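You operate a simulated robot arm through the tools that you are given. There is no shell and no other tool.

You run a simulated robot arm. Do the job below in one go: nothing can be reset, and whatever is moved stays where it is left.

JOB
Set the caliper to the setting block.
Fine: close the jaw on the block, press the yellow button, put the block back, leave the caliper shut.

The check looks at the end state, three seconds after you hand in, the way a careful person would. Anything else that was tipped, shoved, dropped, spilled or broken makes it a failure.

ROBOT AND FRAMES
A 7-joint arm with a two-finger parallel gripper, fixed in place. Base frame: the origin is on the floor under the middle of its stand, x ahead of it, y to its left, z up; the work surface is at about z = 0.86. Readings come in m, degrees, newtons and seconds.
With the tool pointing down near the work surface it reaches from about 0.1 to 0.64 m from the base axis. Its first joint turns from -66.0 to 66.0 degrees. Payload 1.57 kg.
The tool frame sits at the grasp point between the pads (the TCP): z along the fingers, y along the line on which they close. The tips reach 0.03 m beyond it. Largest opening 0.08 m; finger width 0.017, thickness 0.012; the body of the gripper, 0.04 by 0.082 m, starts 0.08 m behind the TCP.
Orientation is that of the tool frame in the base frame, as a unit quaternion [x, y, z, w]. With the fingers straight down and closing along the base's y, the tool's x points along the base's -x, its y along +y and its z along -z.

CONTROLS
- The arm moves only by the tool drive_tool. Its argument "targets" is one flat list of numbers, 7 for each row, row after row: the shift along the base's x, y, z in m, then the turn, a rotation vector about the base's x, y, z in degrees, then the opening, from 0 (shut) to 1 (fully open). In form: [x, y, z, wx, wy, wz, fingers, x, y, z, wx, wy, wz, fingers, ...]. A call has 1 to 20 rows; each row is the pose to reach, as a shift and turn from the pose commanded when the call began. Each row takes 0.2 s and may step no farther than 0.05 m and 8.6 degrees from the row before; otherwise, or with a gripper value out of range, the whole call is refused. A pose out of reach is approached as far as the arm can. The call stops where the force on the tool passes 40 N (or 10 N more than at its start, if that is more) or the arm is blocked; 0.2 s more then pass. Each finger travels about 0.072 m/s and halts on what it meets, pressing with about 29 N; the grip force reading is that of the motor and also rises with nothing between the fingers. The clock runs only during rows and for 0.2 s after the last one: add rows that repeat a pose to give the fingers time. It gives the time, the measured TCP pose, the force on the tool (base axes), the opening and the grip force at its end, in the units of the frame above (readings bear some noise), with the torque about the TCP (base axes, N m) and any sound that the robot's microphone picked up, and new pictures: "show" is both (left out), scene, wrist or none.
- Cameras (640 x 400 px; columns grow to the right, rows downward): "scene" is fixed at [0.0616, 0.4324, 1.4369]; the picture's right is [-0.74, -0.67, 0.00], its down [-0.29, 0.33, -0.90] and it looks along [0.60, -0.67, -0.44] (base axes); focal length 314 px, centre (320, 200). "wrist" rides on the gripper at [0.072, -0.007, -0.122] in the tool frame; the picture's right is [0.09, 1.00, 0.00], its down [-0.84, 0.08, -0.54] and it looks along [-0.54, 0.05, 0.84] (tool axes); focal length 238 px, centre (320, 200). There is no depth. A picture from a camera that has moved, and an enlarged one, comes with that camera's place and axes in the base frame and with its lens.
- close_up(camera, box): a new picture of the part [left, top, right, bottom] of that camera's present view, enlarged. It takes no simulated time.
- job_done(): hands the job in; it is judged then, once.

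Places have to be worked out from the pictures, the camera data and where the tool is seen. Open the gripper and draw the arm clear of the work before you hand the job in, unless the task says otherwise.

The tools are called as name(argument=value, ...) on one line, values as JSON. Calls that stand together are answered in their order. drive_tool: Moves the arm, as the interface text tells. Its arguments: {"type":"object","properties":{"targets":{"type":"array","items":{"type":"number"}},"show":{"type":"string","enum":["both","scene","wrist","none"]}},"required":["targets"]} The other tools are called the same way: close_up (camera, box) takes an enlarged picture of a part of a camera's view; job_done () hands the job in.

At the start:

```text
time_s: 0.0
tool_pos: [0.3581, -0.2417, 1.1551]
ee_rot: [0.0, 1.0, 0.0, 0.0]
contact_force: [-0.1, -0.6, -0.2]
moment: [0.0, 0.02, -0.02]
grip_width: 0.0803
finger_force: 0.1
```

scene: 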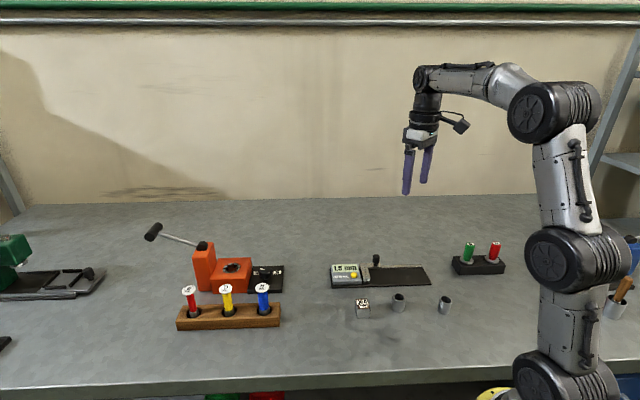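
wrist: 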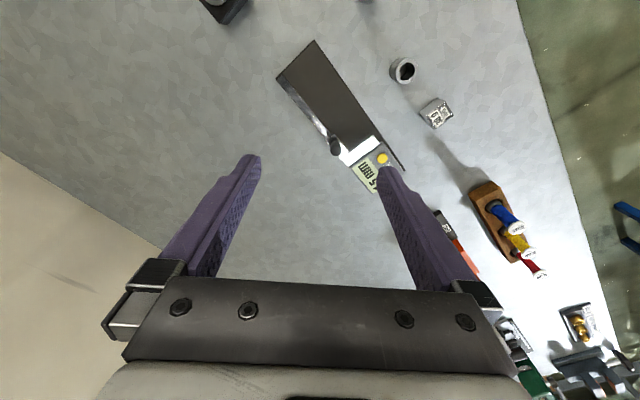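

I'll first look closely at the caliper and the setting block in both cameras.

close_up(camera="scene", box=[310, 235, 470, 335])

close_up(camera="wrist", box=[260, 30, 480, 200])

```text
4.00 times, centred on (390, 285) of scene
camera zoom: at [0.0616, 0.4324, 1.4369], right [-0.74, -0.67, 0.0], down [-0.29, 0.33, -0.9], along [0.6, -0.67, -0.44], focal length 1255 px, centre (40, -140)
```

zoom: 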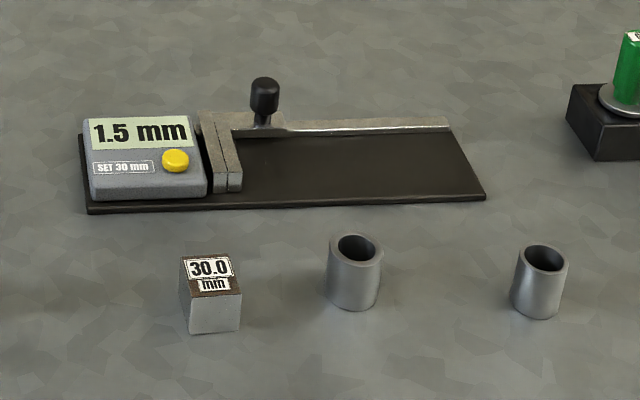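

```text
2.35 times, centred on (370, 115) of wrist
camera zoom: at [0.2868, -0.2482, 1.2796], right [-0.09, 1.0, 0.0], down [0.84, 0.08, 0.54], along [0.54, 0.05, -0.84], focal length 561 px, centre (202, 400)
```

zoom: 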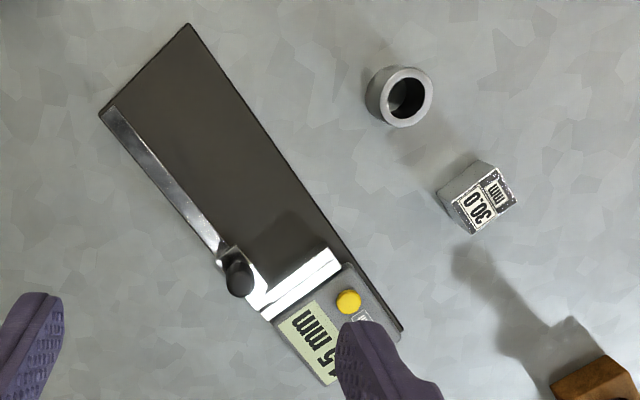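

The caliper lies along the base's 45° direction, with its display at the +x+y end. The block stands near (0.36, -0.05). I'll turn the tool 45° about z, go lower and take a better look.

drive_tool(targets=[-0.01, 0.008, -0.017, 0, 0, 7.5, 1, -0.021, 0.015, -0.035, 0, 0, 15, 1, -0.032, 0.023, -0.052, 0, 0, 22.5, 1, -0.043, 0.03, -0.07, 0, 0, 30, 1, -0.053, 0.038, -0.087, 0, 0, 37.5, 1, -0.064, 0.046, -0.105, 0, 0, 45, 1])

```text
time_s: 1.4
tool_pos: [0.2975, -0.1971, 1.0505]
ee_rot: [-0.384, 0.923, 0.0, -0.001]
contact_force: [0.2, 0.5, -0.4]
moment: [0.01, -0.01, -0.01]
grip_width: 0.0799
finger_force: 0.0
camera wrist: at [0.2503, -0.2513, 1.1743], right [-0.77, 0.64, 0.0], down [0.54, 0.65, 0.54], along [0.35, 0.42, -0.84], focal length 238 px, centre (320, 200)
```

scene: 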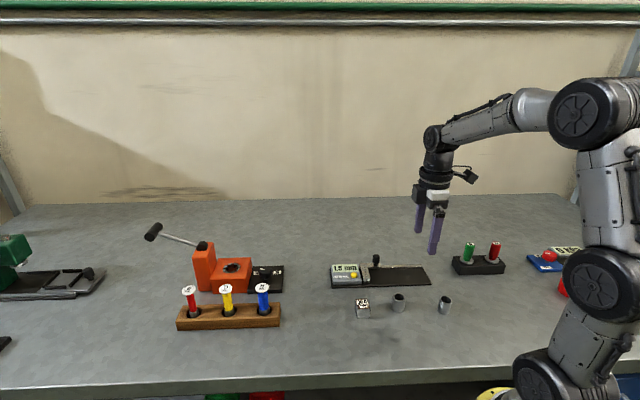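
wrist: 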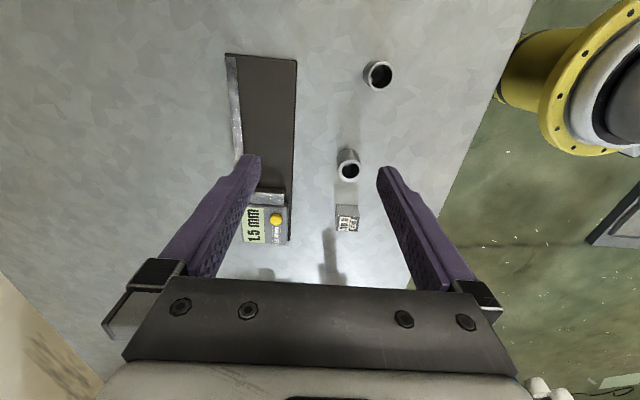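

The wrist view now shows the block, two bushings and the caliper. I'll enlarge the area between the fingers.

close_up(camera="wrist", box=[220, 140, 400, 260])

close_up(camera="scene", box=[320, 240, 410, 325])

```text
3.33 times, centred on (310, 200) of wrist
camera zoom: at [0.2503, -0.2513, 1.1743], right [-0.77, 0.64, 0.0], down [0.54, 0.65, 0.54], along [0.35, 0.42, -0.84], focal length 794 px, centre (353, 200)
```

zoom: 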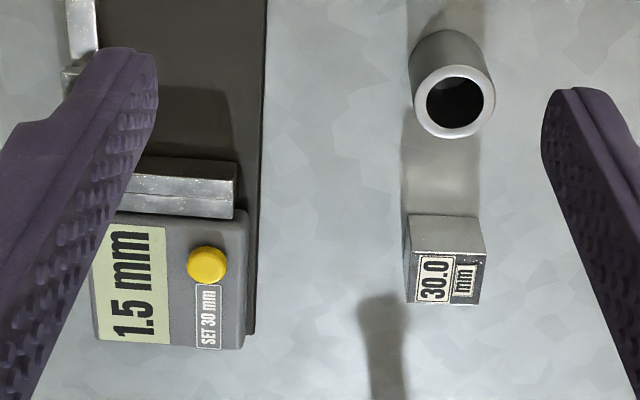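

```text
4.71 times, centred on (365, 282) of scene
camera zoom: at [0.0616, 0.4324, 1.4369], right [-0.74, -0.67, 0.0], down [-0.29, 0.33, -0.9], along [0.6, -0.67, -0.44], focal length 1476 px, centre (108, -188)
```

zoom: 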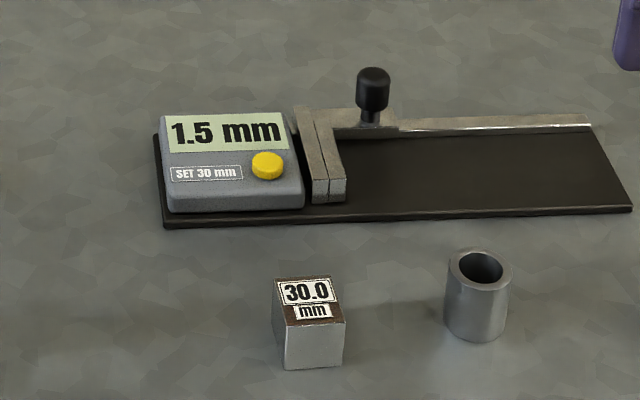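

I'll enlarge the block and the jaws further to measure size and heading.

close_up(camera="wrist", box=[322, 194, 378, 238])

close_up(camera="scene", box=[350, 290, 380, 322])

close_up(camera="scene", box=[340, 245, 410, 295])

```text
9.09 times, centred on (350, 216) of wrist
camera zoom: at [0.2503, -0.2513, 1.1743], right [-0.77, 0.64, 0.0], down [0.54, 0.65, 0.54], along [0.35, 0.42, -0.84], focal length 2167 px, centre (47, 54)
```

zoom: 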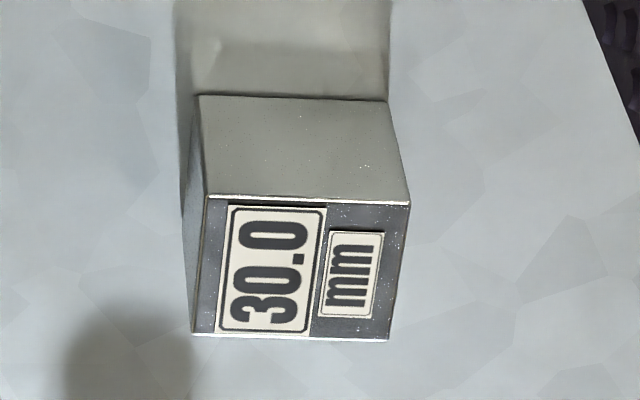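

```text
12.50 times, centred on (365, 306) of scene
camera zoom: at [0.0616, 0.4324, 1.4369], right [-0.74, -0.67, 0.0], down [-0.29, 0.33, -0.9], along [0.6, -0.67, -0.44], focal length 3921 px, centre (-242, -1125)
```

zoom: 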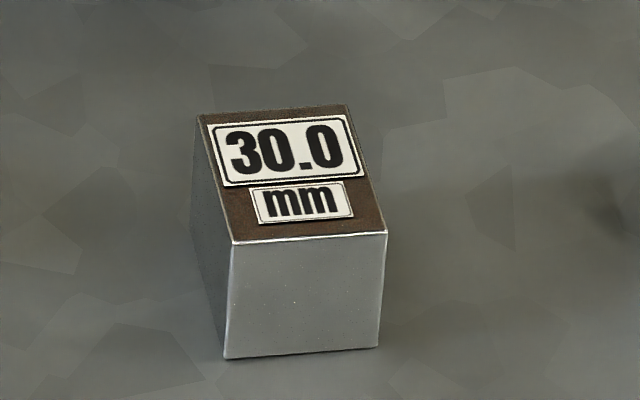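

```text
8.00 times, centred on (375, 270) of scene
camera zoom: at [0.0616, 0.4324, 1.4369], right [-0.74, -0.67, 0.0], down [-0.29, 0.33, -0.9], along [0.6, -0.67, -0.44], focal length 2510 px, centre (-120, -360)
```

zoom: 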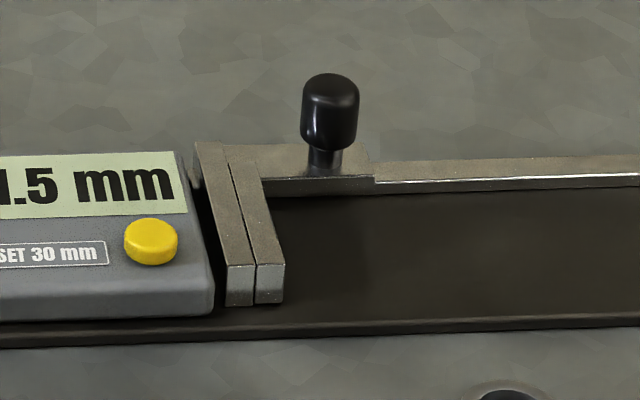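

The block is about 30 mm along the caliper axis, 33 mm across and 30 mm tall, centred near (0.3625, -0.050) and turned about 47°. I'll shift sideways over the caliper so the knob and jaws show between the fingers.

drive_tool(targets=[0.017, -0.039, 0, 0, 0, 0, 1, 0.0345, -0.0787, 0, 0, 0, 0, 1, 0.0345, -0.0787, 0, 0, 0, 0, 1], show="wrist")

close_up(camera="wrist", box=[260, 120, 400, 220])

```text
time_s: 2.2
tool_pos: [0.3304, -0.2728, 1.0508]
ee_rot: [-0.383, 0.924, 0.0, 0.0]
contact_force: [-0.2, -0.2, -1.0]
moment: [0.01, -0.02, -0.01]
grip_width: 0.08
finger_force: 0.0
camera wrist: at [0.2836, -0.3278, 1.1742], right [-0.77, 0.64, 0.0], down [0.54, 0.65, 0.54], along [0.35, 0.42, -0.84], focal length 238 px, centre (320, 200)
```

wrist: 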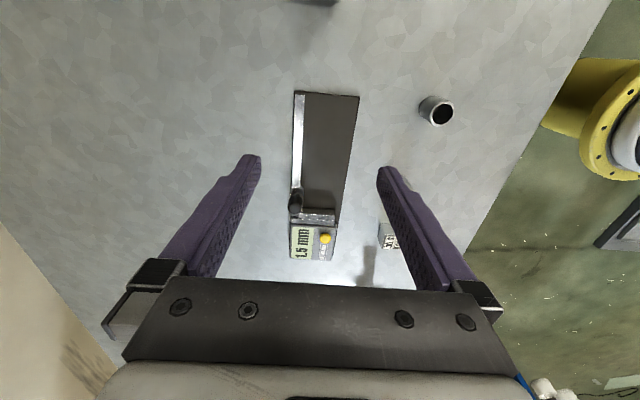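

```text
4.00 times, centred on (330, 170) of wrist
camera zoom: at [0.2836, -0.3278, 1.1742], right [-0.77, 0.64, 0.0], down [0.54, 0.65, 0.54], along [0.35, 0.42, -0.84], focal length 953 px, centre (280, 320)
```

zoom: 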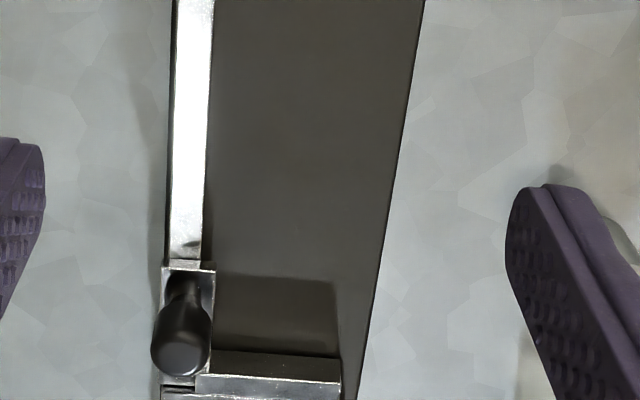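

The knob and jaws are in view; I'll enlarge that area and also the display.

close_up(camera="wrist", box=[280, 175, 360, 265])

close_up(camera="wrist", box=[280, 180, 345, 225])

```text
4.44 times, centred on (320, 220) of wrist
camera zoom: at [0.2836, -0.3278, 1.1742], right [-0.77, 0.64, 0.0], down [0.54, 0.65, 0.54], along [0.35, 0.42, -0.84], focal length 1059 px, centre (320, 111)
```

zoom: 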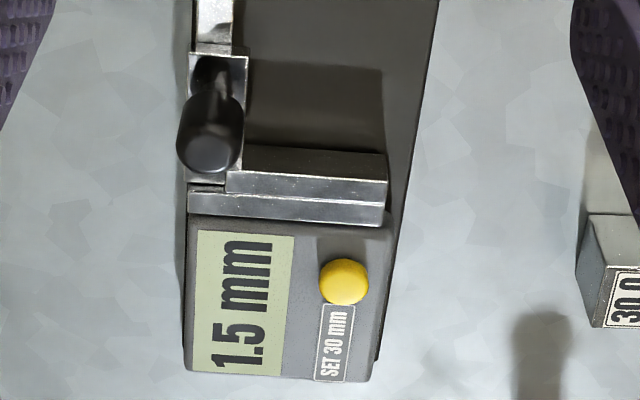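

```text
8.89 times, centred on (312, 202) of wrist
camera zoom: at [0.2836, -0.3278, 1.1742], right [-0.77, 0.64, 0.0], down [0.54, 0.65, 0.54], along [0.35, 0.42, -0.84], focal length 2119 px, centre (387, 178)
```

zoom: 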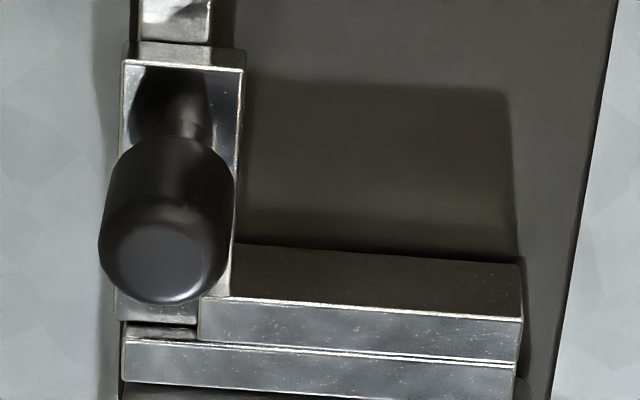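

The knob centre is at about (0.424, -0.211) with its top near z = 0.917, the jaws meet at s≈0.193 along the 45° axis, and the button is near (0.440, -0.125). I'll shut the fingers and hover on the display side of the knob.

drive_tool(targets=[0.03, 0.02, 0, 0, 0, 0, 0.5, 0.06, 0.04, 0, 0, 0, 0, 0, 0.09, 0.065, 0, 0, 0, 0, 0, 0.1144, 0.0826, -0.03, 0, 0, 0, 0, 0.1144, 0.0826, -0.06, 0, 0, 0, 0, 0.1144, 0.0826, -0.06, 0, 0, 0, 0, 0.1144, 0.0826, -0.06, 0, 0, 0, 0])

close_up(camera="scene", box=[320, 205, 420, 285])

```text
time_s: 3.8
tool_pos: [0.4452, -0.1932, 0.9894]
ee_rot: [-0.382, 0.924, 0.001, -0.001]
contact_force: [0.3, 0.0, -0.2]
moment: [-0.01, -0.01, -0.01]
grip_width: 0.0001
finger_force: 21.5
camera wrist: at [0.3987, -0.2479, 1.1137], right [-0.77, 0.64, 0.0], down [0.54, 0.65, 0.54], along [0.35, 0.42, -0.84], focal length 238 px, centre (320, 200)
```

scene: 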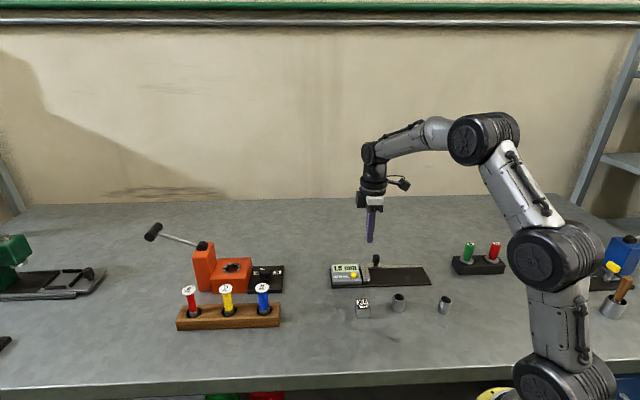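
wrist: 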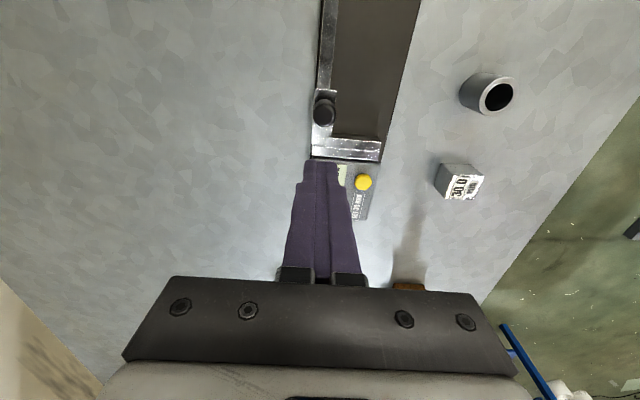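

```text
5.00 times, centred on (370, 245) of scene
camera zoom: at [0.0616, 0.4324, 1.4369], right [-0.74, -0.67, 0.0], down [-0.29, 0.33, -0.9], along [0.6, -0.67, -0.44], focal length 1568 px, centre (70, -25)
```

zoom: 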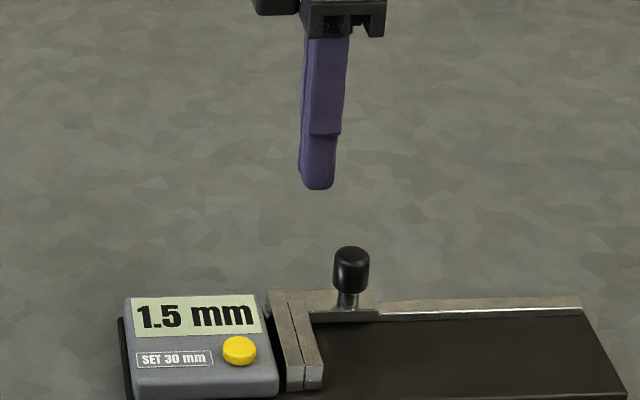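

The fingers hover about 10 mm from the knob on the display side and in line with it (n≈0.45). I'll go down so the tips sit at about z = 0.896, just above the jaw tops.

drive_tool(targets=[0, 0, -0.03, 0, 0, 0, 0, 0, 0, -0.055, 0, 0, 0, 0, 0, 0, -0.063, 0, 0, 0, 0, 0, 0, -0.063, 0, 0, 0, 0])

close_up(camera="scene", box=[320, 215, 420, 295])

```text
time_s: 4.8
tool_pos: [0.4446, -0.1914, 0.9278]
ee_rot: [-0.383, 0.924, 0.0, 0.0]
contact_force: [0.3, -0.8, 0.2]
moment: [0.03, 0.0, 0.01]
grip_width: 0.0001
finger_force: 21.8
camera wrist: at [0.3973, -0.2469, 1.0512], right [-0.77, 0.64, 0.0], down [0.54, 0.65, 0.54], along [0.35, 0.42, -0.84], focal length 238 px, centre (320, 200)
```

scene: 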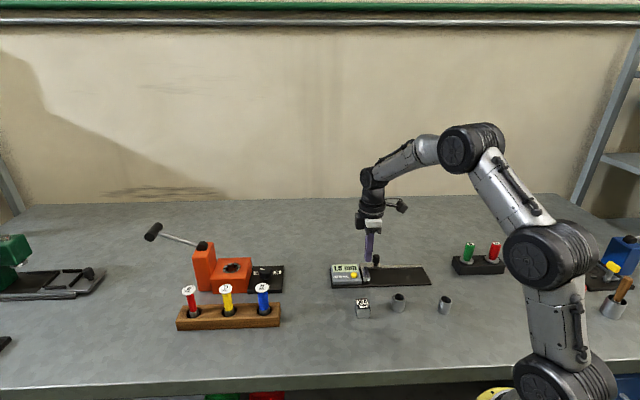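
wrist: 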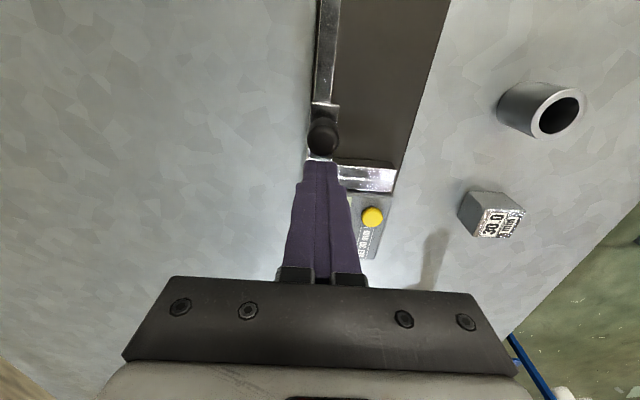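

```text
5.00 times, centred on (370, 255) of scene
camera zoom: at [0.0616, 0.4324, 1.4369], right [-0.74, -0.67, 0.0], down [-0.29, 0.33, -0.9], along [0.6, -0.67, -0.44], focal length 1568 px, centre (70, -75)
```

zoom: 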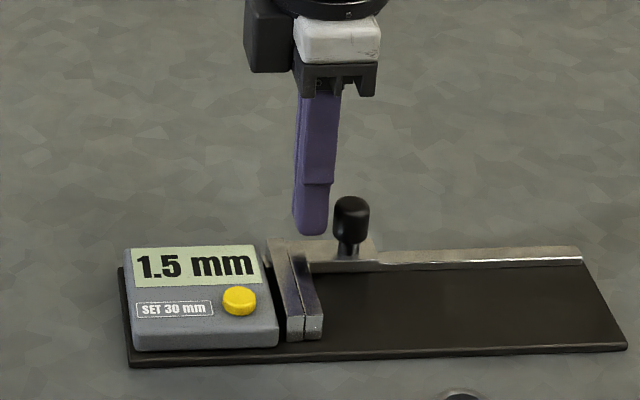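

The tips are level with the knob cap and clear of the jaws. I'll push the knob gently along -s (away from the display) and watch the force.

drive_tool(targets=[-0.004, -0.004, 0, 0, 0, 0, 0, -0.007, -0.007, 0, 0, 0, 0, 0, -0.0095, -0.0095, 0, 0, 0, 0, 0, -0.012, -0.012, 0, 0, 0, 0, 0], show="none")

close_up(camera="scene", box=[320, 215, 420, 295])

```text
time_s: 5.8
tool_pos: [0.4317, -0.2052, 0.9269]
ee_rot: [-0.383, 0.924, 0.0, 0.0]
contact_force: [1.2, 1.0, 1.0]
moment: [0.01, -0.02, 0.02]
grip_width: 0.0
finger_force: 20.9
```

```text
5.00 times, centred on (370, 255) of scene
camera zoom: at [0.0617, 0.4325, 1.4369], right [-0.74, -0.67, 0.0], down [-0.29, 0.33, -0.9], along [0.6, -0.67, -0.44], focal length 1568 px, centre (70, -75)
```

zoom: 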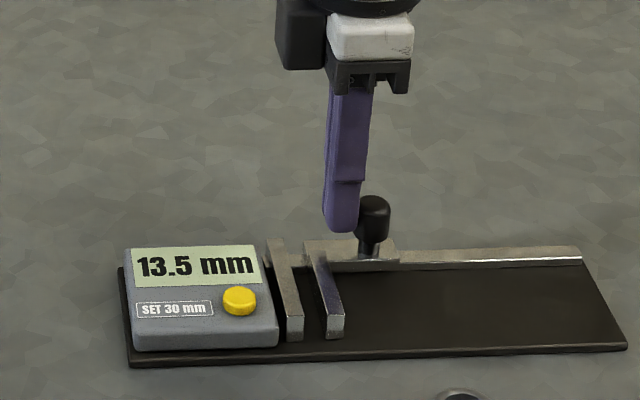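

The jaw slides easily, at about 1.5 N, and the display reads 13.5 mm. I'll keep opening to roughly 48 mm.

drive_tool(targets=[-0.004, -0.004, 0, 0, 0, 0, 0, -0.008, -0.008, 0, 0, 0, 0, 0, -0.012, -0.012, 0, 0, 0, 0, 0, -0.016, -0.016, 0, 0, 0, 0, 0, -0.02, -0.02, 0, 0, 0, 0, 0, -0.023, -0.023, 0, 0, 0, 0, 0, -0.0245, -0.0245, 0, 0, 0, 0, 0], show="wrist")

close_up(camera="scene", box=[320, 215, 420, 295])

```text
time_s: 7.4
tool_pos: [0.4079, -0.2289, 0.9282]
ee_rot: [-0.382, 0.924, 0.001, 0.0]
contact_force: [0.5, 0.3, -0.1]
moment: [0.03, -0.04, -0.02]
grip_width: 0.0
finger_force: 21.2
camera wrist: at [0.3615, -0.284, 1.0509], right [-0.77, 0.64, 0.0], down [0.54, 0.65, 0.54], along [0.35, 0.42, -0.84], focal length 238 px, centre (320, 200)
```

wrist: 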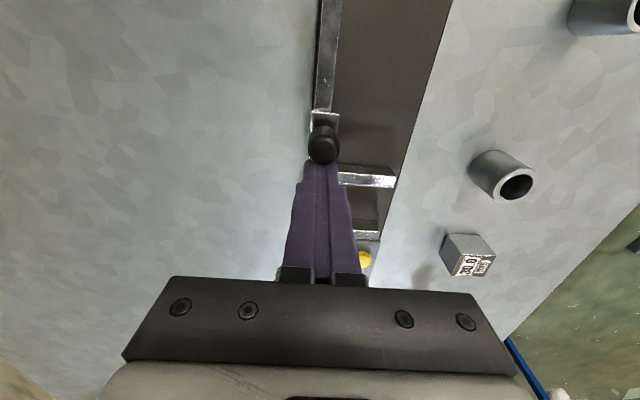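

```text
5.00 times, centred on (370, 255) of scene
camera zoom: at [0.0617, 0.4324, 1.4369], right [-0.74, -0.67, 0.0], down [-0.29, 0.33, -0.9], along [0.6, -0.67, -0.44], focal length 1568 px, centre (70, -75)
```

zoom: 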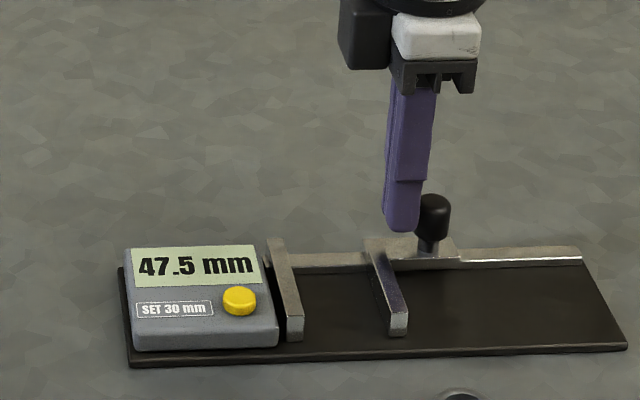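

The gap is now about 46 mm. I'll back off, rise and move over the block with the fingers open.

drive_tool(targets=[0.003, 0.003, 0.02, 0, 0, 0, 0, 0.003, 0.003, 0.06, 0, 0, 0, 0, 0.003, 0.003, 0.1, 0, 0, 0, 0, -0.007, 0.03, 0.1, 0, 0, 0.5, 0.3, -0.017, 0.07, 0.1, 0, 0, 1, 0.6, -0.027, 0.11, 0.1, 0, 0, 1.5, 1, -0.037, 0.15, 0.1, 0, 0, 2, 1, -0.0455, 0.179, 0.1, 0, 0, 2.5, 1, -0.0455, 0.179, 0.1, 0, 0, 2.5, 1, -0.0455, 0.179, 0.1, 0, 0, 2.5, 1])

close_up(camera="wrist", box=[280, 90, 360, 150])

```text
time_s: 9.6
tool_pos: [0.3618, -0.0481, 1.0274]
ee_rot: [-0.404, 0.915, 0.0, 0.0]
contact_force: [-0.8, -0.7, 1.0]
moment: [-0.02, 0.01, -0.01]
grip_width: 0.0799
finger_force: 0.1
camera wrist: at [0.3189, -0.1047, 1.1517], right [-0.8, 0.6, 0.0], down [0.51, 0.67, 0.54], along [0.33, 0.43, -0.84], focal length 238 px, centre (320, 200)
```

scene: 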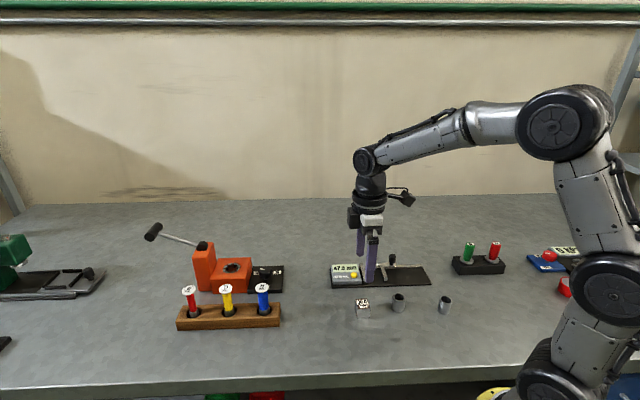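
wrist: 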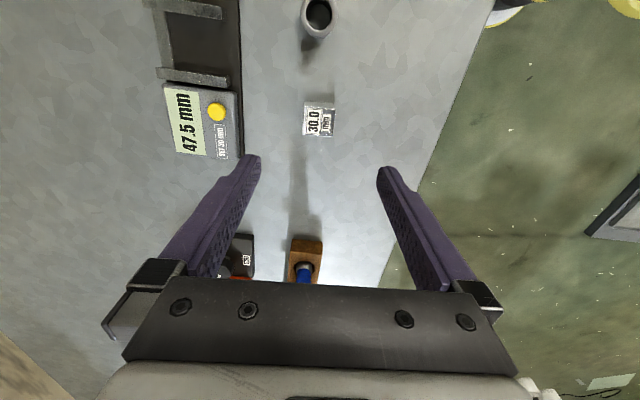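

```text
6.67 times, centred on (320, 120) of wrist
camera zoom: at [0.3189, -0.1047, 1.1517], right [-0.8, 0.6, 0.0], down [0.51, 0.67, 0.54], along [0.33, 0.43, -0.84], focal length 1589 px, centre (320, 733)
```

zoom: 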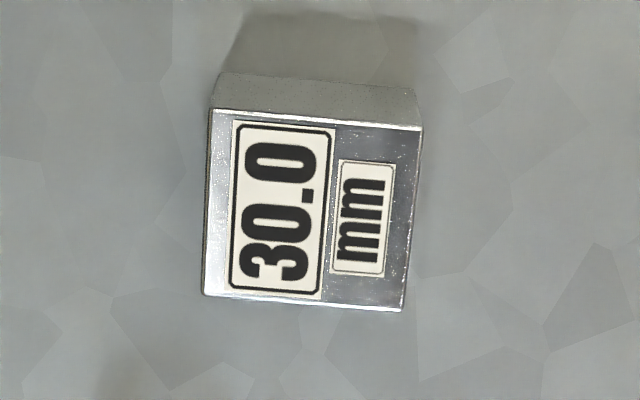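

The block appears 3.5 mm and -2.5 mm off the TCP in the tool frame and is squared with the tool at yaw 47.6°, so its centre is (0.361, -0.0525). I'll correct for that and go down, with the tips ending at about z = 0.872.

drive_tool(targets=[-0.0005, -0.0043, -0.03, 0, 0, 0, 1, -0.0005, -0.0043, -0.07, 0, 0, 0, 1, -0.0005, -0.0043, -0.105, 0, 0, 0, 1, -0.0005, -0.0043, -0.125, 0, 0, 0, 1, -0.0005, -0.0043, -0.125, 0, 0, 0, 1, -0.0005, -0.0043, -0.125, 0, 0, 0, 1])

close_up(camera="wrist", box=[230, 40, 410, 180])

close_up(camera="scene", box=[320, 250, 410, 325])

```text
time_s: 11.0
tool_pos: [0.3619, -0.0541, 0.9018]
ee_rot: [-0.403, 0.915, 0.0, 0.0]
contact_force: [-0.4, -0.5, 0.3]
moment: [0.0, -0.02, 0.0]
grip_width: 0.08
finger_force: 0.1
camera wrist: at [0.3173, -0.1113, 1.0265], right [-0.8, 0.6, 0.0], down [0.51, 0.67, 0.54], along [0.33, 0.43, -0.84], focal length 238 px, centre (320, 200)
```

scene: 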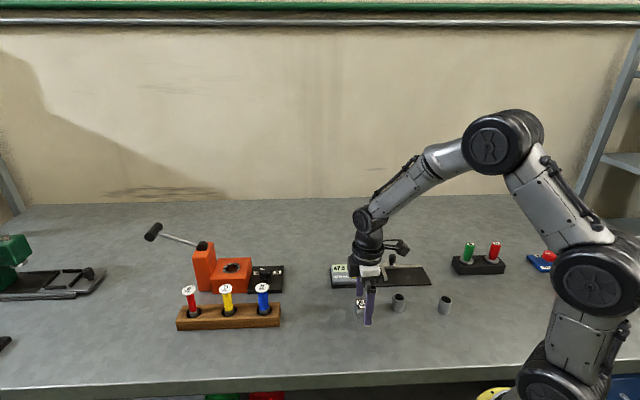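
wrist: 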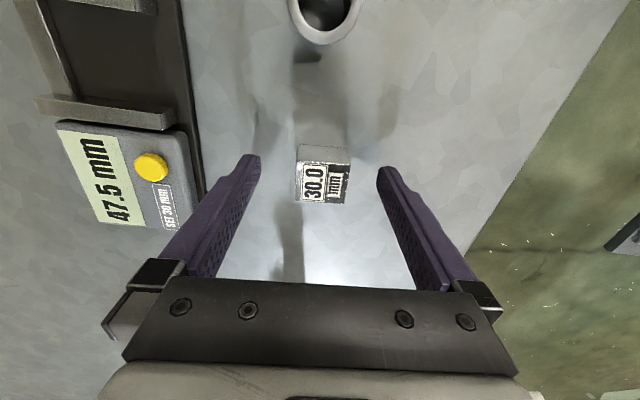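

```text
2.86 times, centred on (320, 110) of wrist
camera zoom: at [0.3173, -0.1113, 1.0265], right [-0.8, 0.6, 0.0], down [0.51, 0.67, 0.54], along [0.33, 0.43, -0.84], focal length 681 px, centre (320, 457)
```

zoom: 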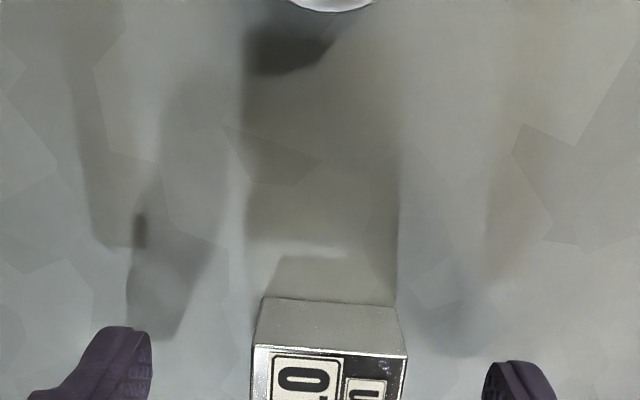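

```text
5.33 times, centred on (365, 288) of scene
camera zoom: at [0.0616, 0.4324, 1.4369], right [-0.74, -0.67, 0.0], down [-0.29, 0.33, -0.9], along [0.6, -0.67, -0.44], focal length 1673 px, centre (80, -267)
```

zoom: 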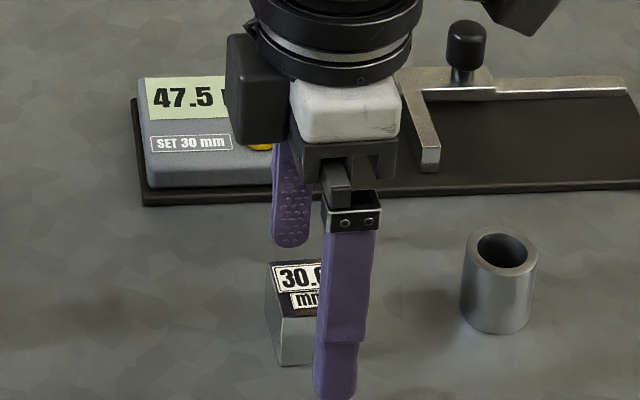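

Both fingers straddle the block. Before closing, I'll check the centring once more.

close_up(camera="wrist", box=[280, 135, 370, 215])

close_up(camera="wrist", box=[220, 130, 420, 250])

```text
5.00 times, centred on (325, 175) of wrist
camera zoom: at [0.3173, -0.1113, 1.0265], right [-0.8, 0.6, 0.0], down [0.51, 0.67, 0.54], along [0.33, 0.43, -0.84], focal length 1192 px, centre (295, 325)
```

zoom: 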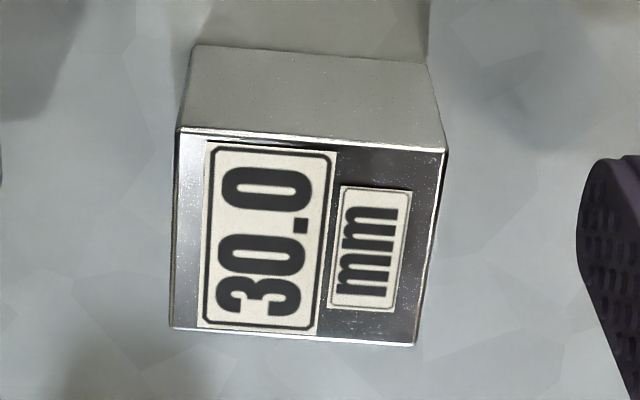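

```text
3.20 times, centred on (320, 190) of wrist
camera zoom: at [0.3173, -0.1113, 1.0265], right [-0.8, 0.6, 0.0], down [0.51, 0.67, 0.54], along [0.33, 0.43, -0.84], focal length 763 px, centre (320, 232)
```

zoom: 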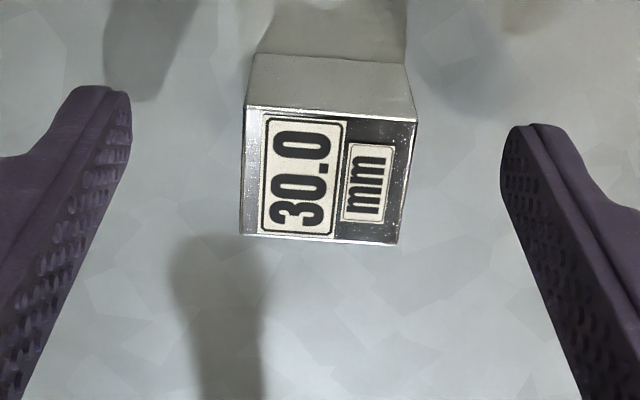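

The block is centred in the closing direction (0.8 mm off) and about 3 mm toward the display along the finger width. I'll nudge 2.5 mm and close on it.

drive_tool(targets=[0.0017, 0.0018, 0, 0, 0, 0, 1, 0.0017, 0.0018, 0, 0, 0, 0, 0.6, 0.0017, 0.0018, 0, 0, 0, 0, 0.4, 0.0017, 0.0018, 0, 0, 0, 0, 0.3, 0.0017, 0.0018, 0, 0, 0, 0, 0.3, 0.0017, 0.0018, 0, 0, 0, 0, 0.3])

close_up(camera="wrist", box=[250, 130, 390, 230])

```text
time_s: 12.4
tool_pos: [0.3631, -0.0534, 0.9033]
ee_rot: [-0.402, 0.915, -0.001, 0.0]
contact_force: [-0.2, 0.8, 0.1]
moment: [0.0, 0.0, 0.0]
grip_width: 0.0335
finger_force: 29.1
camera wrist: at [0.3192, -0.1094, 1.0268], right [-0.8, 0.6, 0.0], down [0.51, 0.67, 0.54], along [0.33, 0.43, -0.84], focal length 238 px, centre (320, 200)
```

scene: 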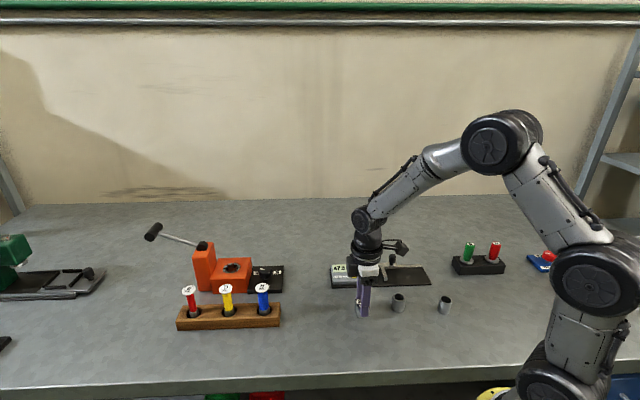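
wrist: 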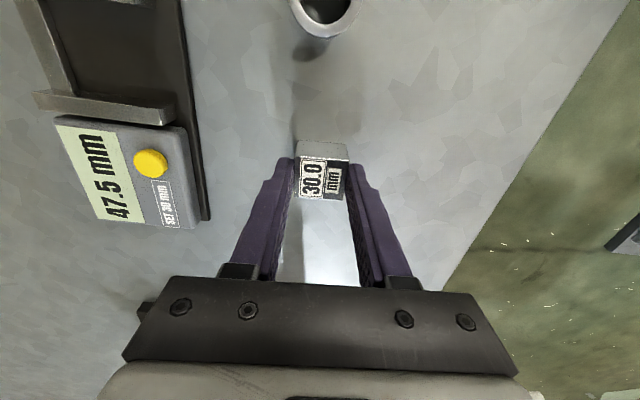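

```text
4.00 times, centred on (320, 180) of wrist
camera zoom: at [0.3192, -0.1094, 1.0268], right [-0.8, 0.6, 0.0], down [0.51, 0.67, 0.54], along [0.33, 0.43, -0.84], focal length 953 px, centre (320, 280)
```

zoom: 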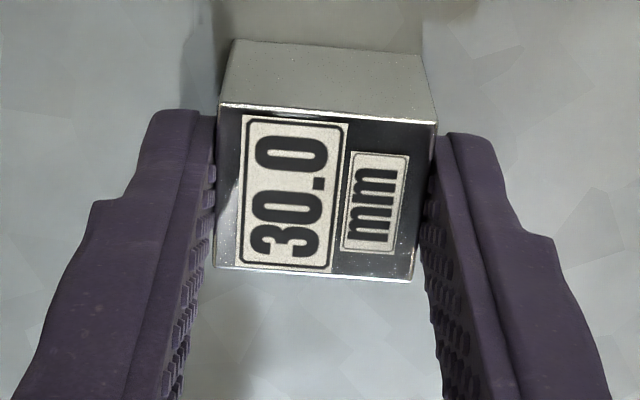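

The block is held, 33.5 mm wide, and centred on the TCP. I'll lift 70 mm, carry it above the open jaws (TCP about (0.403, -0.1655)) and turn it to the caliper's heading.

drive_tool(targets=[0, 0, 0.02, 0, 0, 0, 0.3, 0, 0, 0.05, 0, 0, 0, 0.3, 0, 0, 0.07, 0, 0, 0, 0.3, 0.011, -0.03, 0.07, 0, 0, -0.7, 0.3, 0.022, -0.06, 0.07, 0, 0, -1.4, 0.3, 0.033, -0.09, 0.07, 0, 0, -2.1, 0.3, 0.0409, -0.1137, 0.07, 0, 0, -2.7, 0.3, 0.0409, -0.1137, 0.07, 0, 0, -2.7, 0.3, 0.0409, -0.1137, 0.07, 0, 0, -2.7, 0.3])

close_up(camera="wrist", box=[230, 60, 410, 200])

close_up(camera="scene", box=[320, 215, 420, 295])

```text
time_s: 14.4
tool_pos: [0.4037, -0.1661, 0.9728]
ee_rot: [-0.381, 0.925, 0.0, 0.001]
contact_force: [-0.2, 0.1, -2.1]
moment: [-0.03, 0.01, 0.0]
grip_width: 0.0333
finger_force: 29.4
camera wrist: at [0.3569, -0.2213, 1.0968], right [-0.77, 0.64, 0.0], down [0.54, 0.64, 0.54], along [0.35, 0.42, -0.84], focal length 238 px, centre (320, 200)
```

scene: 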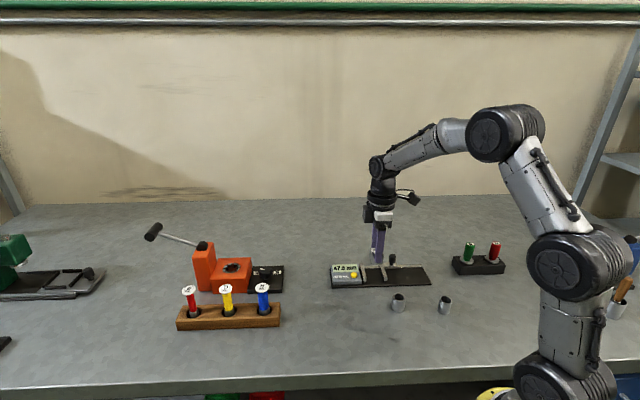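
wrist: 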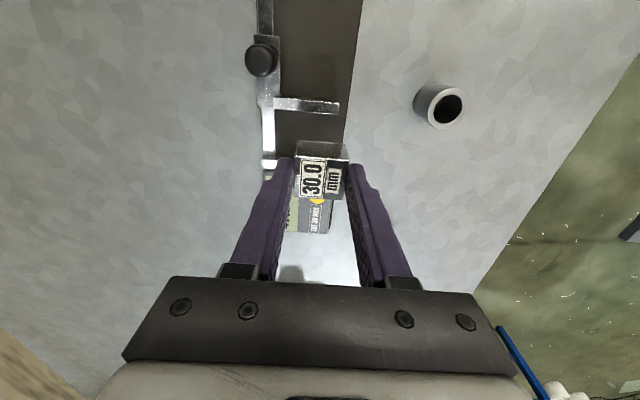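

```text
2.86 times, centred on (320, 130) of wrist
camera zoom: at [0.3569, -0.2213, 1.0968], right [-0.77, 0.64, 0.0], down [0.54, 0.64, 0.54], along [0.35, 0.42, -0.84], focal length 681 px, centre (320, 400)
```

zoom: 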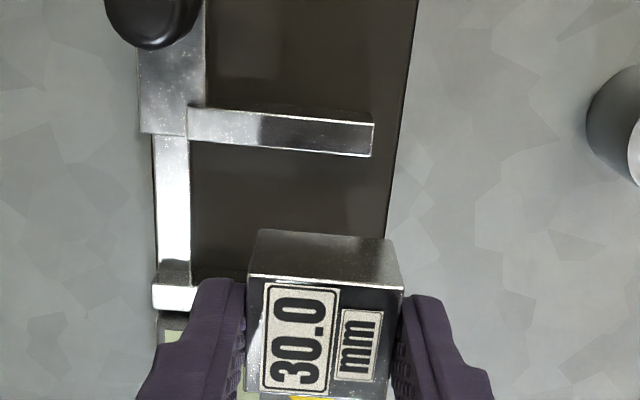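

```text
5.00 times, centred on (370, 255) of scene
camera zoom: at [0.0617, 0.4324, 1.4369], right [-0.74, -0.67, 0.0], down [-0.29, 0.33, -0.9], along [0.6, -0.67, -0.44], focal length 1568 px, centre (70, -75)
```

zoom: 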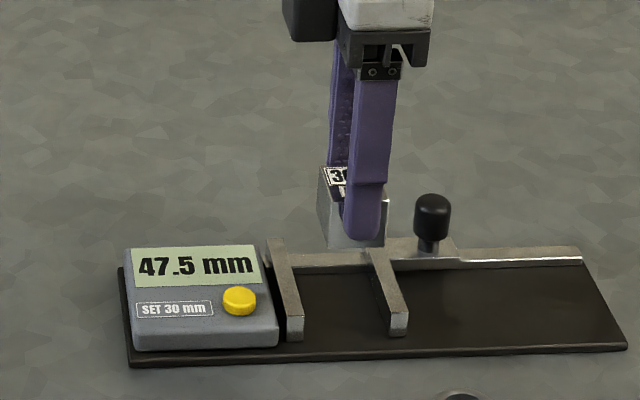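

Measured in the scene view, the block is centred between the jaws (midpoint s≈0.166, block ≈0.166). I'll shift 2 mm toward the beam and go down to a few mm above the plate.

drive_tool(targets=[0.0014, -0.0014, -0.02, 0, 0, 0, 0.3, 0.0014, -0.0014, -0.045, 0, 0, 0, 0.3, 0.0014, -0.0014, -0.056, 0, 0, 0, 0.3, 0.0014, -0.0014, -0.056, 0, 0, 0, 0.3, 0.0014, -0.0014, -0.056, 0, 0, 0, 0.3])

close_up(camera="wrist", box=[230, 60, 410, 200])

close_up(camera="scene", box=[340, 230, 410, 290])

```text
time_s: 15.6
tool_pos: [0.4041, -0.1677, 0.9159]
ee_rot: [-0.381, 0.924, 0.0, -0.001]
contact_force: [0.3, 0.3, -1.4]
moment: [0.0, -0.01, -0.01]
grip_width: 0.0335
finger_force: 29.1
camera wrist: at [0.3578, -0.2224, 1.0406], right [-0.77, 0.64, 0.0], down [0.54, 0.64, 0.54], along [0.35, 0.42, -0.84], focal length 238 px, centre (320, 200)
```

scene: 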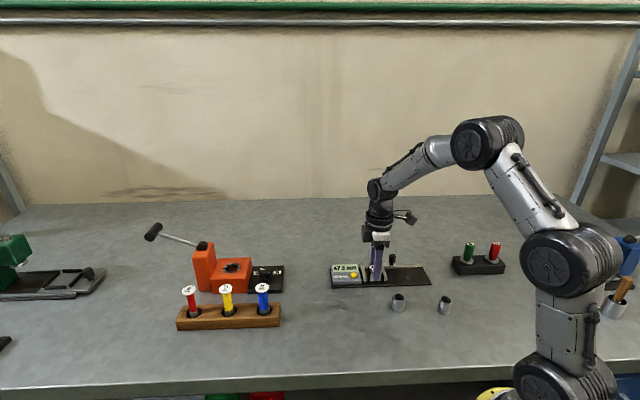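
wrist: 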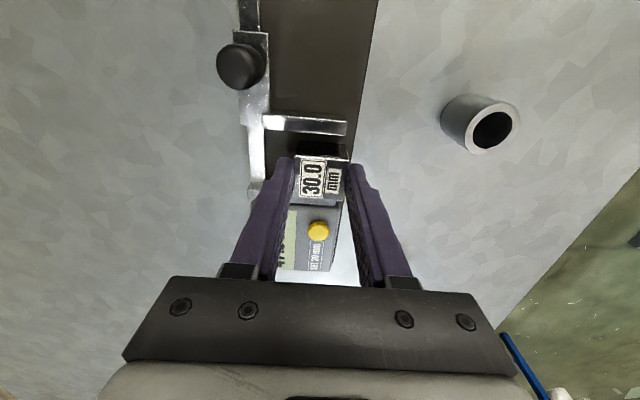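

```text
2.86 times, centred on (320, 130) of wrist
camera zoom: at [0.3578, -0.2224, 1.0406], right [-0.77, 0.64, 0.0], down [0.54, 0.64, 0.54], along [0.35, 0.42, -0.84], focal length 681 px, centre (320, 400)
```

zoom: 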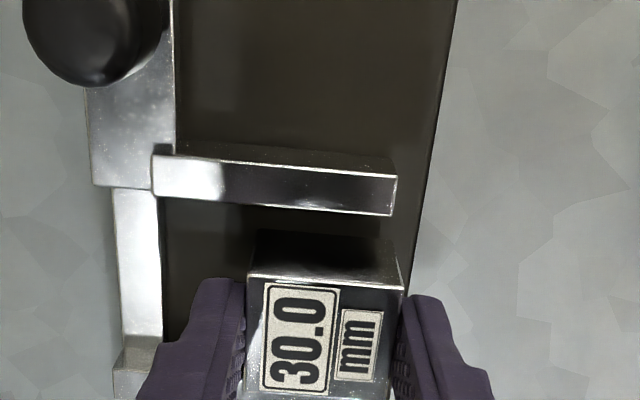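

```text
6.67 times, centred on (375, 260) of scene
camera zoom: at [0.0617, 0.4324, 1.4369], right [-0.74, -0.67, 0.0], down [-0.29, 0.33, -0.9], along [0.6, -0.67, -0.44], focal length 2091 px, centre (-47, -200)
```

zoom: 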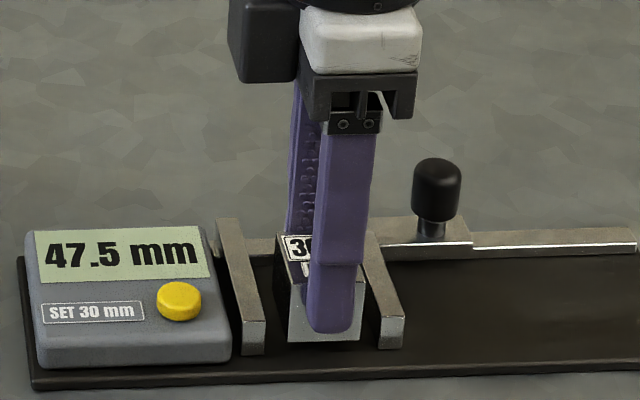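

The block is between the jaws with clearance on both sides, a few mm above the plate. I'll lower it in small steps and feel for contact.

drive_tool(targets=[0, 0, -0.002, 0, 0, 0, 0.3, 0, 0, -0.004, 0, 0, 0, 0.3, 0, 0, -0.005, 0, 0, 0, 0.3, 0, 0, -0.006, 0, 0, 0, 0.3, 0, 0, -0.006, 0, 0, 0, 0.3], show="none")

close_up(camera="scene", box=[340, 230, 410, 290])

```text
time_s: 16.8
tool_pos: [0.4056, -0.1678, 0.9111]
ee_rot: [-0.381, 0.925, 0.001, 0.0]
contact_force: [-0.5, -0.1, -1.8]
moment: [-0.02, -0.01, 0.01]
grip_width: 0.0334
finger_force: 28.7
```

```text
6.67 times, centred on (375, 260) of scene
camera zoom: at [0.0617, 0.4324, 1.4369], right [-0.74, -0.67, 0.0], down [-0.29, 0.33, -0.9], along [0.6, -0.67, -0.44], focal length 2091 px, centre (-47, -200)
```

zoom: 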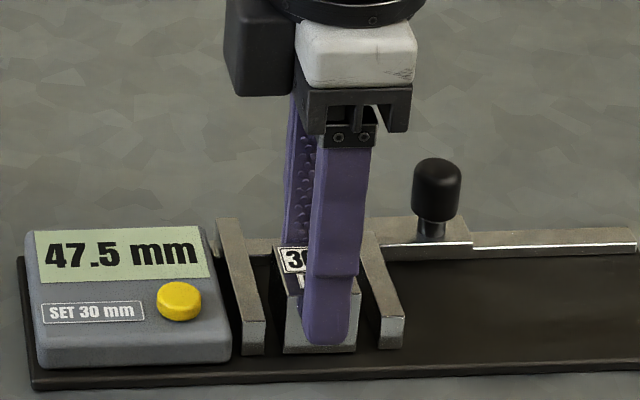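

It isn't touching yet; the force still reads only the block's weight. I'll keep lowering in 0.7 mm steps.

drive_tool(targets=[0, 0, -0.0007, 0, 0, 0, 0.3, 0, 0, -0.0014, 0, 0, 0, 0.3, 0, 0, -0.002, 0, 0, 0, 0.3, 0, 0, -0.002, 0, 0, 0, 0.3], show="none")

close_up(camera="scene", box=[340, 230, 410, 290])

```text
time_s: 17.8
tool_pos: [0.4052, -0.168, 0.9099]
ee_rot: [-0.381, 0.925, 0.0, 0.0]
contact_force: [-0.8, 1.0, -0.2]
moment: [0.0, 0.01, -0.02]
grip_width: 0.0338
finger_force: 28.9
```

```text
6.67 times, centred on (375, 260) of scene
camera zoom: at [0.0616, 0.4324, 1.4369], right [-0.74, -0.67, 0.0], down [-0.29, 0.33, -0.9], along [0.6, -0.67, -0.44], focal length 2091 px, centre (-47, -200)
```

zoom: 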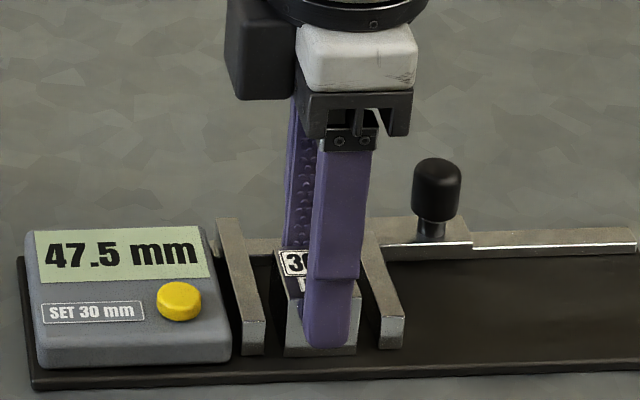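

The vertical force has changed from -1.8 to -0.2 N, which suggests contact. I'll lower 1 mm more to confirm.

drive_tool(targets=[0, 0, -0.0005, 0, 0, 0, 0.3, 0, 0, -0.001, 0, 0, 0, 0.3, 0, 0, -0.001, 0, 0, 0, 0.3], show="none")

```text
time_s: 18.6
tool_pos: [0.4057, -0.1678, 0.9079]
ee_rot: [-0.381, 0.925, 0.0, 0.0]
contact_force: [-4.2, 1.2, 11.7]
moment: [0.11, 0.28, -0.04]
grip_width: 0.0334
finger_force: 28.6
```

Contact is confirmed, with 11.7 N upward. I'll ease up 0.7 mm and open by a small amount (to 39 mm) so the far finger stays off the beam.

drive_tool(targets=[0, 0, 0.0007, 0, 0, 0, 0.3, 0, 0, 0.0007, 0, 0, 0, 0.42, 0, 0, 0.0007, 0, 0, 0, 0.48, 0, 0, 0.0007, 0, 0, 0, 0.48, 0, 0, 0.0007, 0, 0, 0, 0.48], show="wrist")

close_up(camera="wrist", box=[230, 90, 410, 230])

close_up(camera="scene", box=[340, 230, 410, 290])

```text
time_s: 19.8
tool_pos: [0.4065, -0.1679, 0.9086]
ee_rot: [-0.38, 0.925, -0.001, 0.0]
contact_force: [0.6, 0.3, -0.1]
moment: [0.0, 0.02, 0.01]
grip_width: 0.0385
finger_force: 0.0
camera wrist: at [0.3586, -0.2224, 1.0325], right [-0.77, 0.64, 0.0], down [0.54, 0.64, 0.54], along [0.35, 0.42, -0.84], focal length 238 px, centre (320, 200)
```

wrist: 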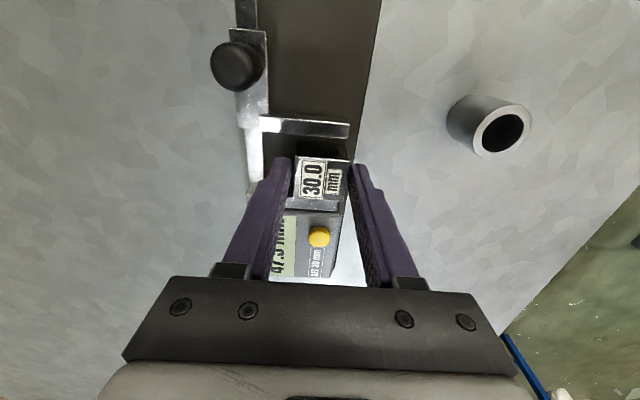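

```text
2.86 times, centred on (320, 160) of wrist
camera zoom: at [0.3586, -0.2224, 1.0325], right [-0.77, 0.64, 0.0], down [0.54, 0.64, 0.54], along [0.35, 0.42, -0.84], focal length 681 px, centre (320, 314)
```

zoom: 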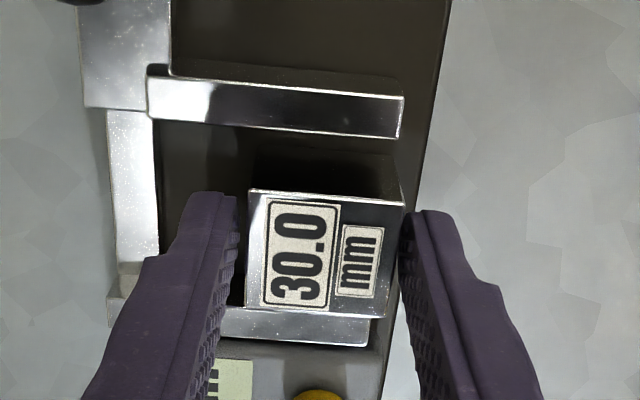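

```text
6.67 times, centred on (375, 260) of scene
camera zoom: at [0.0616, 0.4324, 1.4369], right [-0.74, -0.67, 0.0], down [-0.29, 0.33, -0.9], along [0.6, -0.67, -0.44], focal length 2091 px, centre (-47, -200)
```

zoom: 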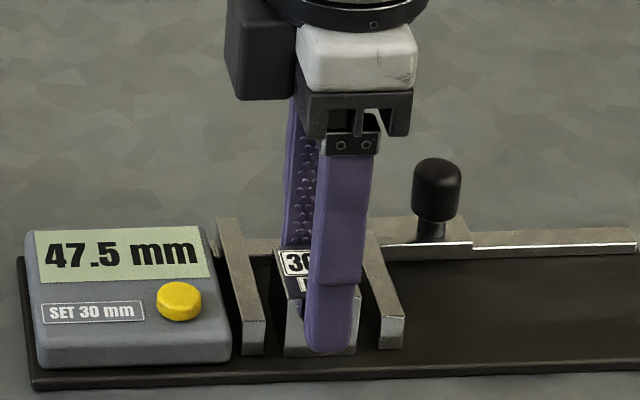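

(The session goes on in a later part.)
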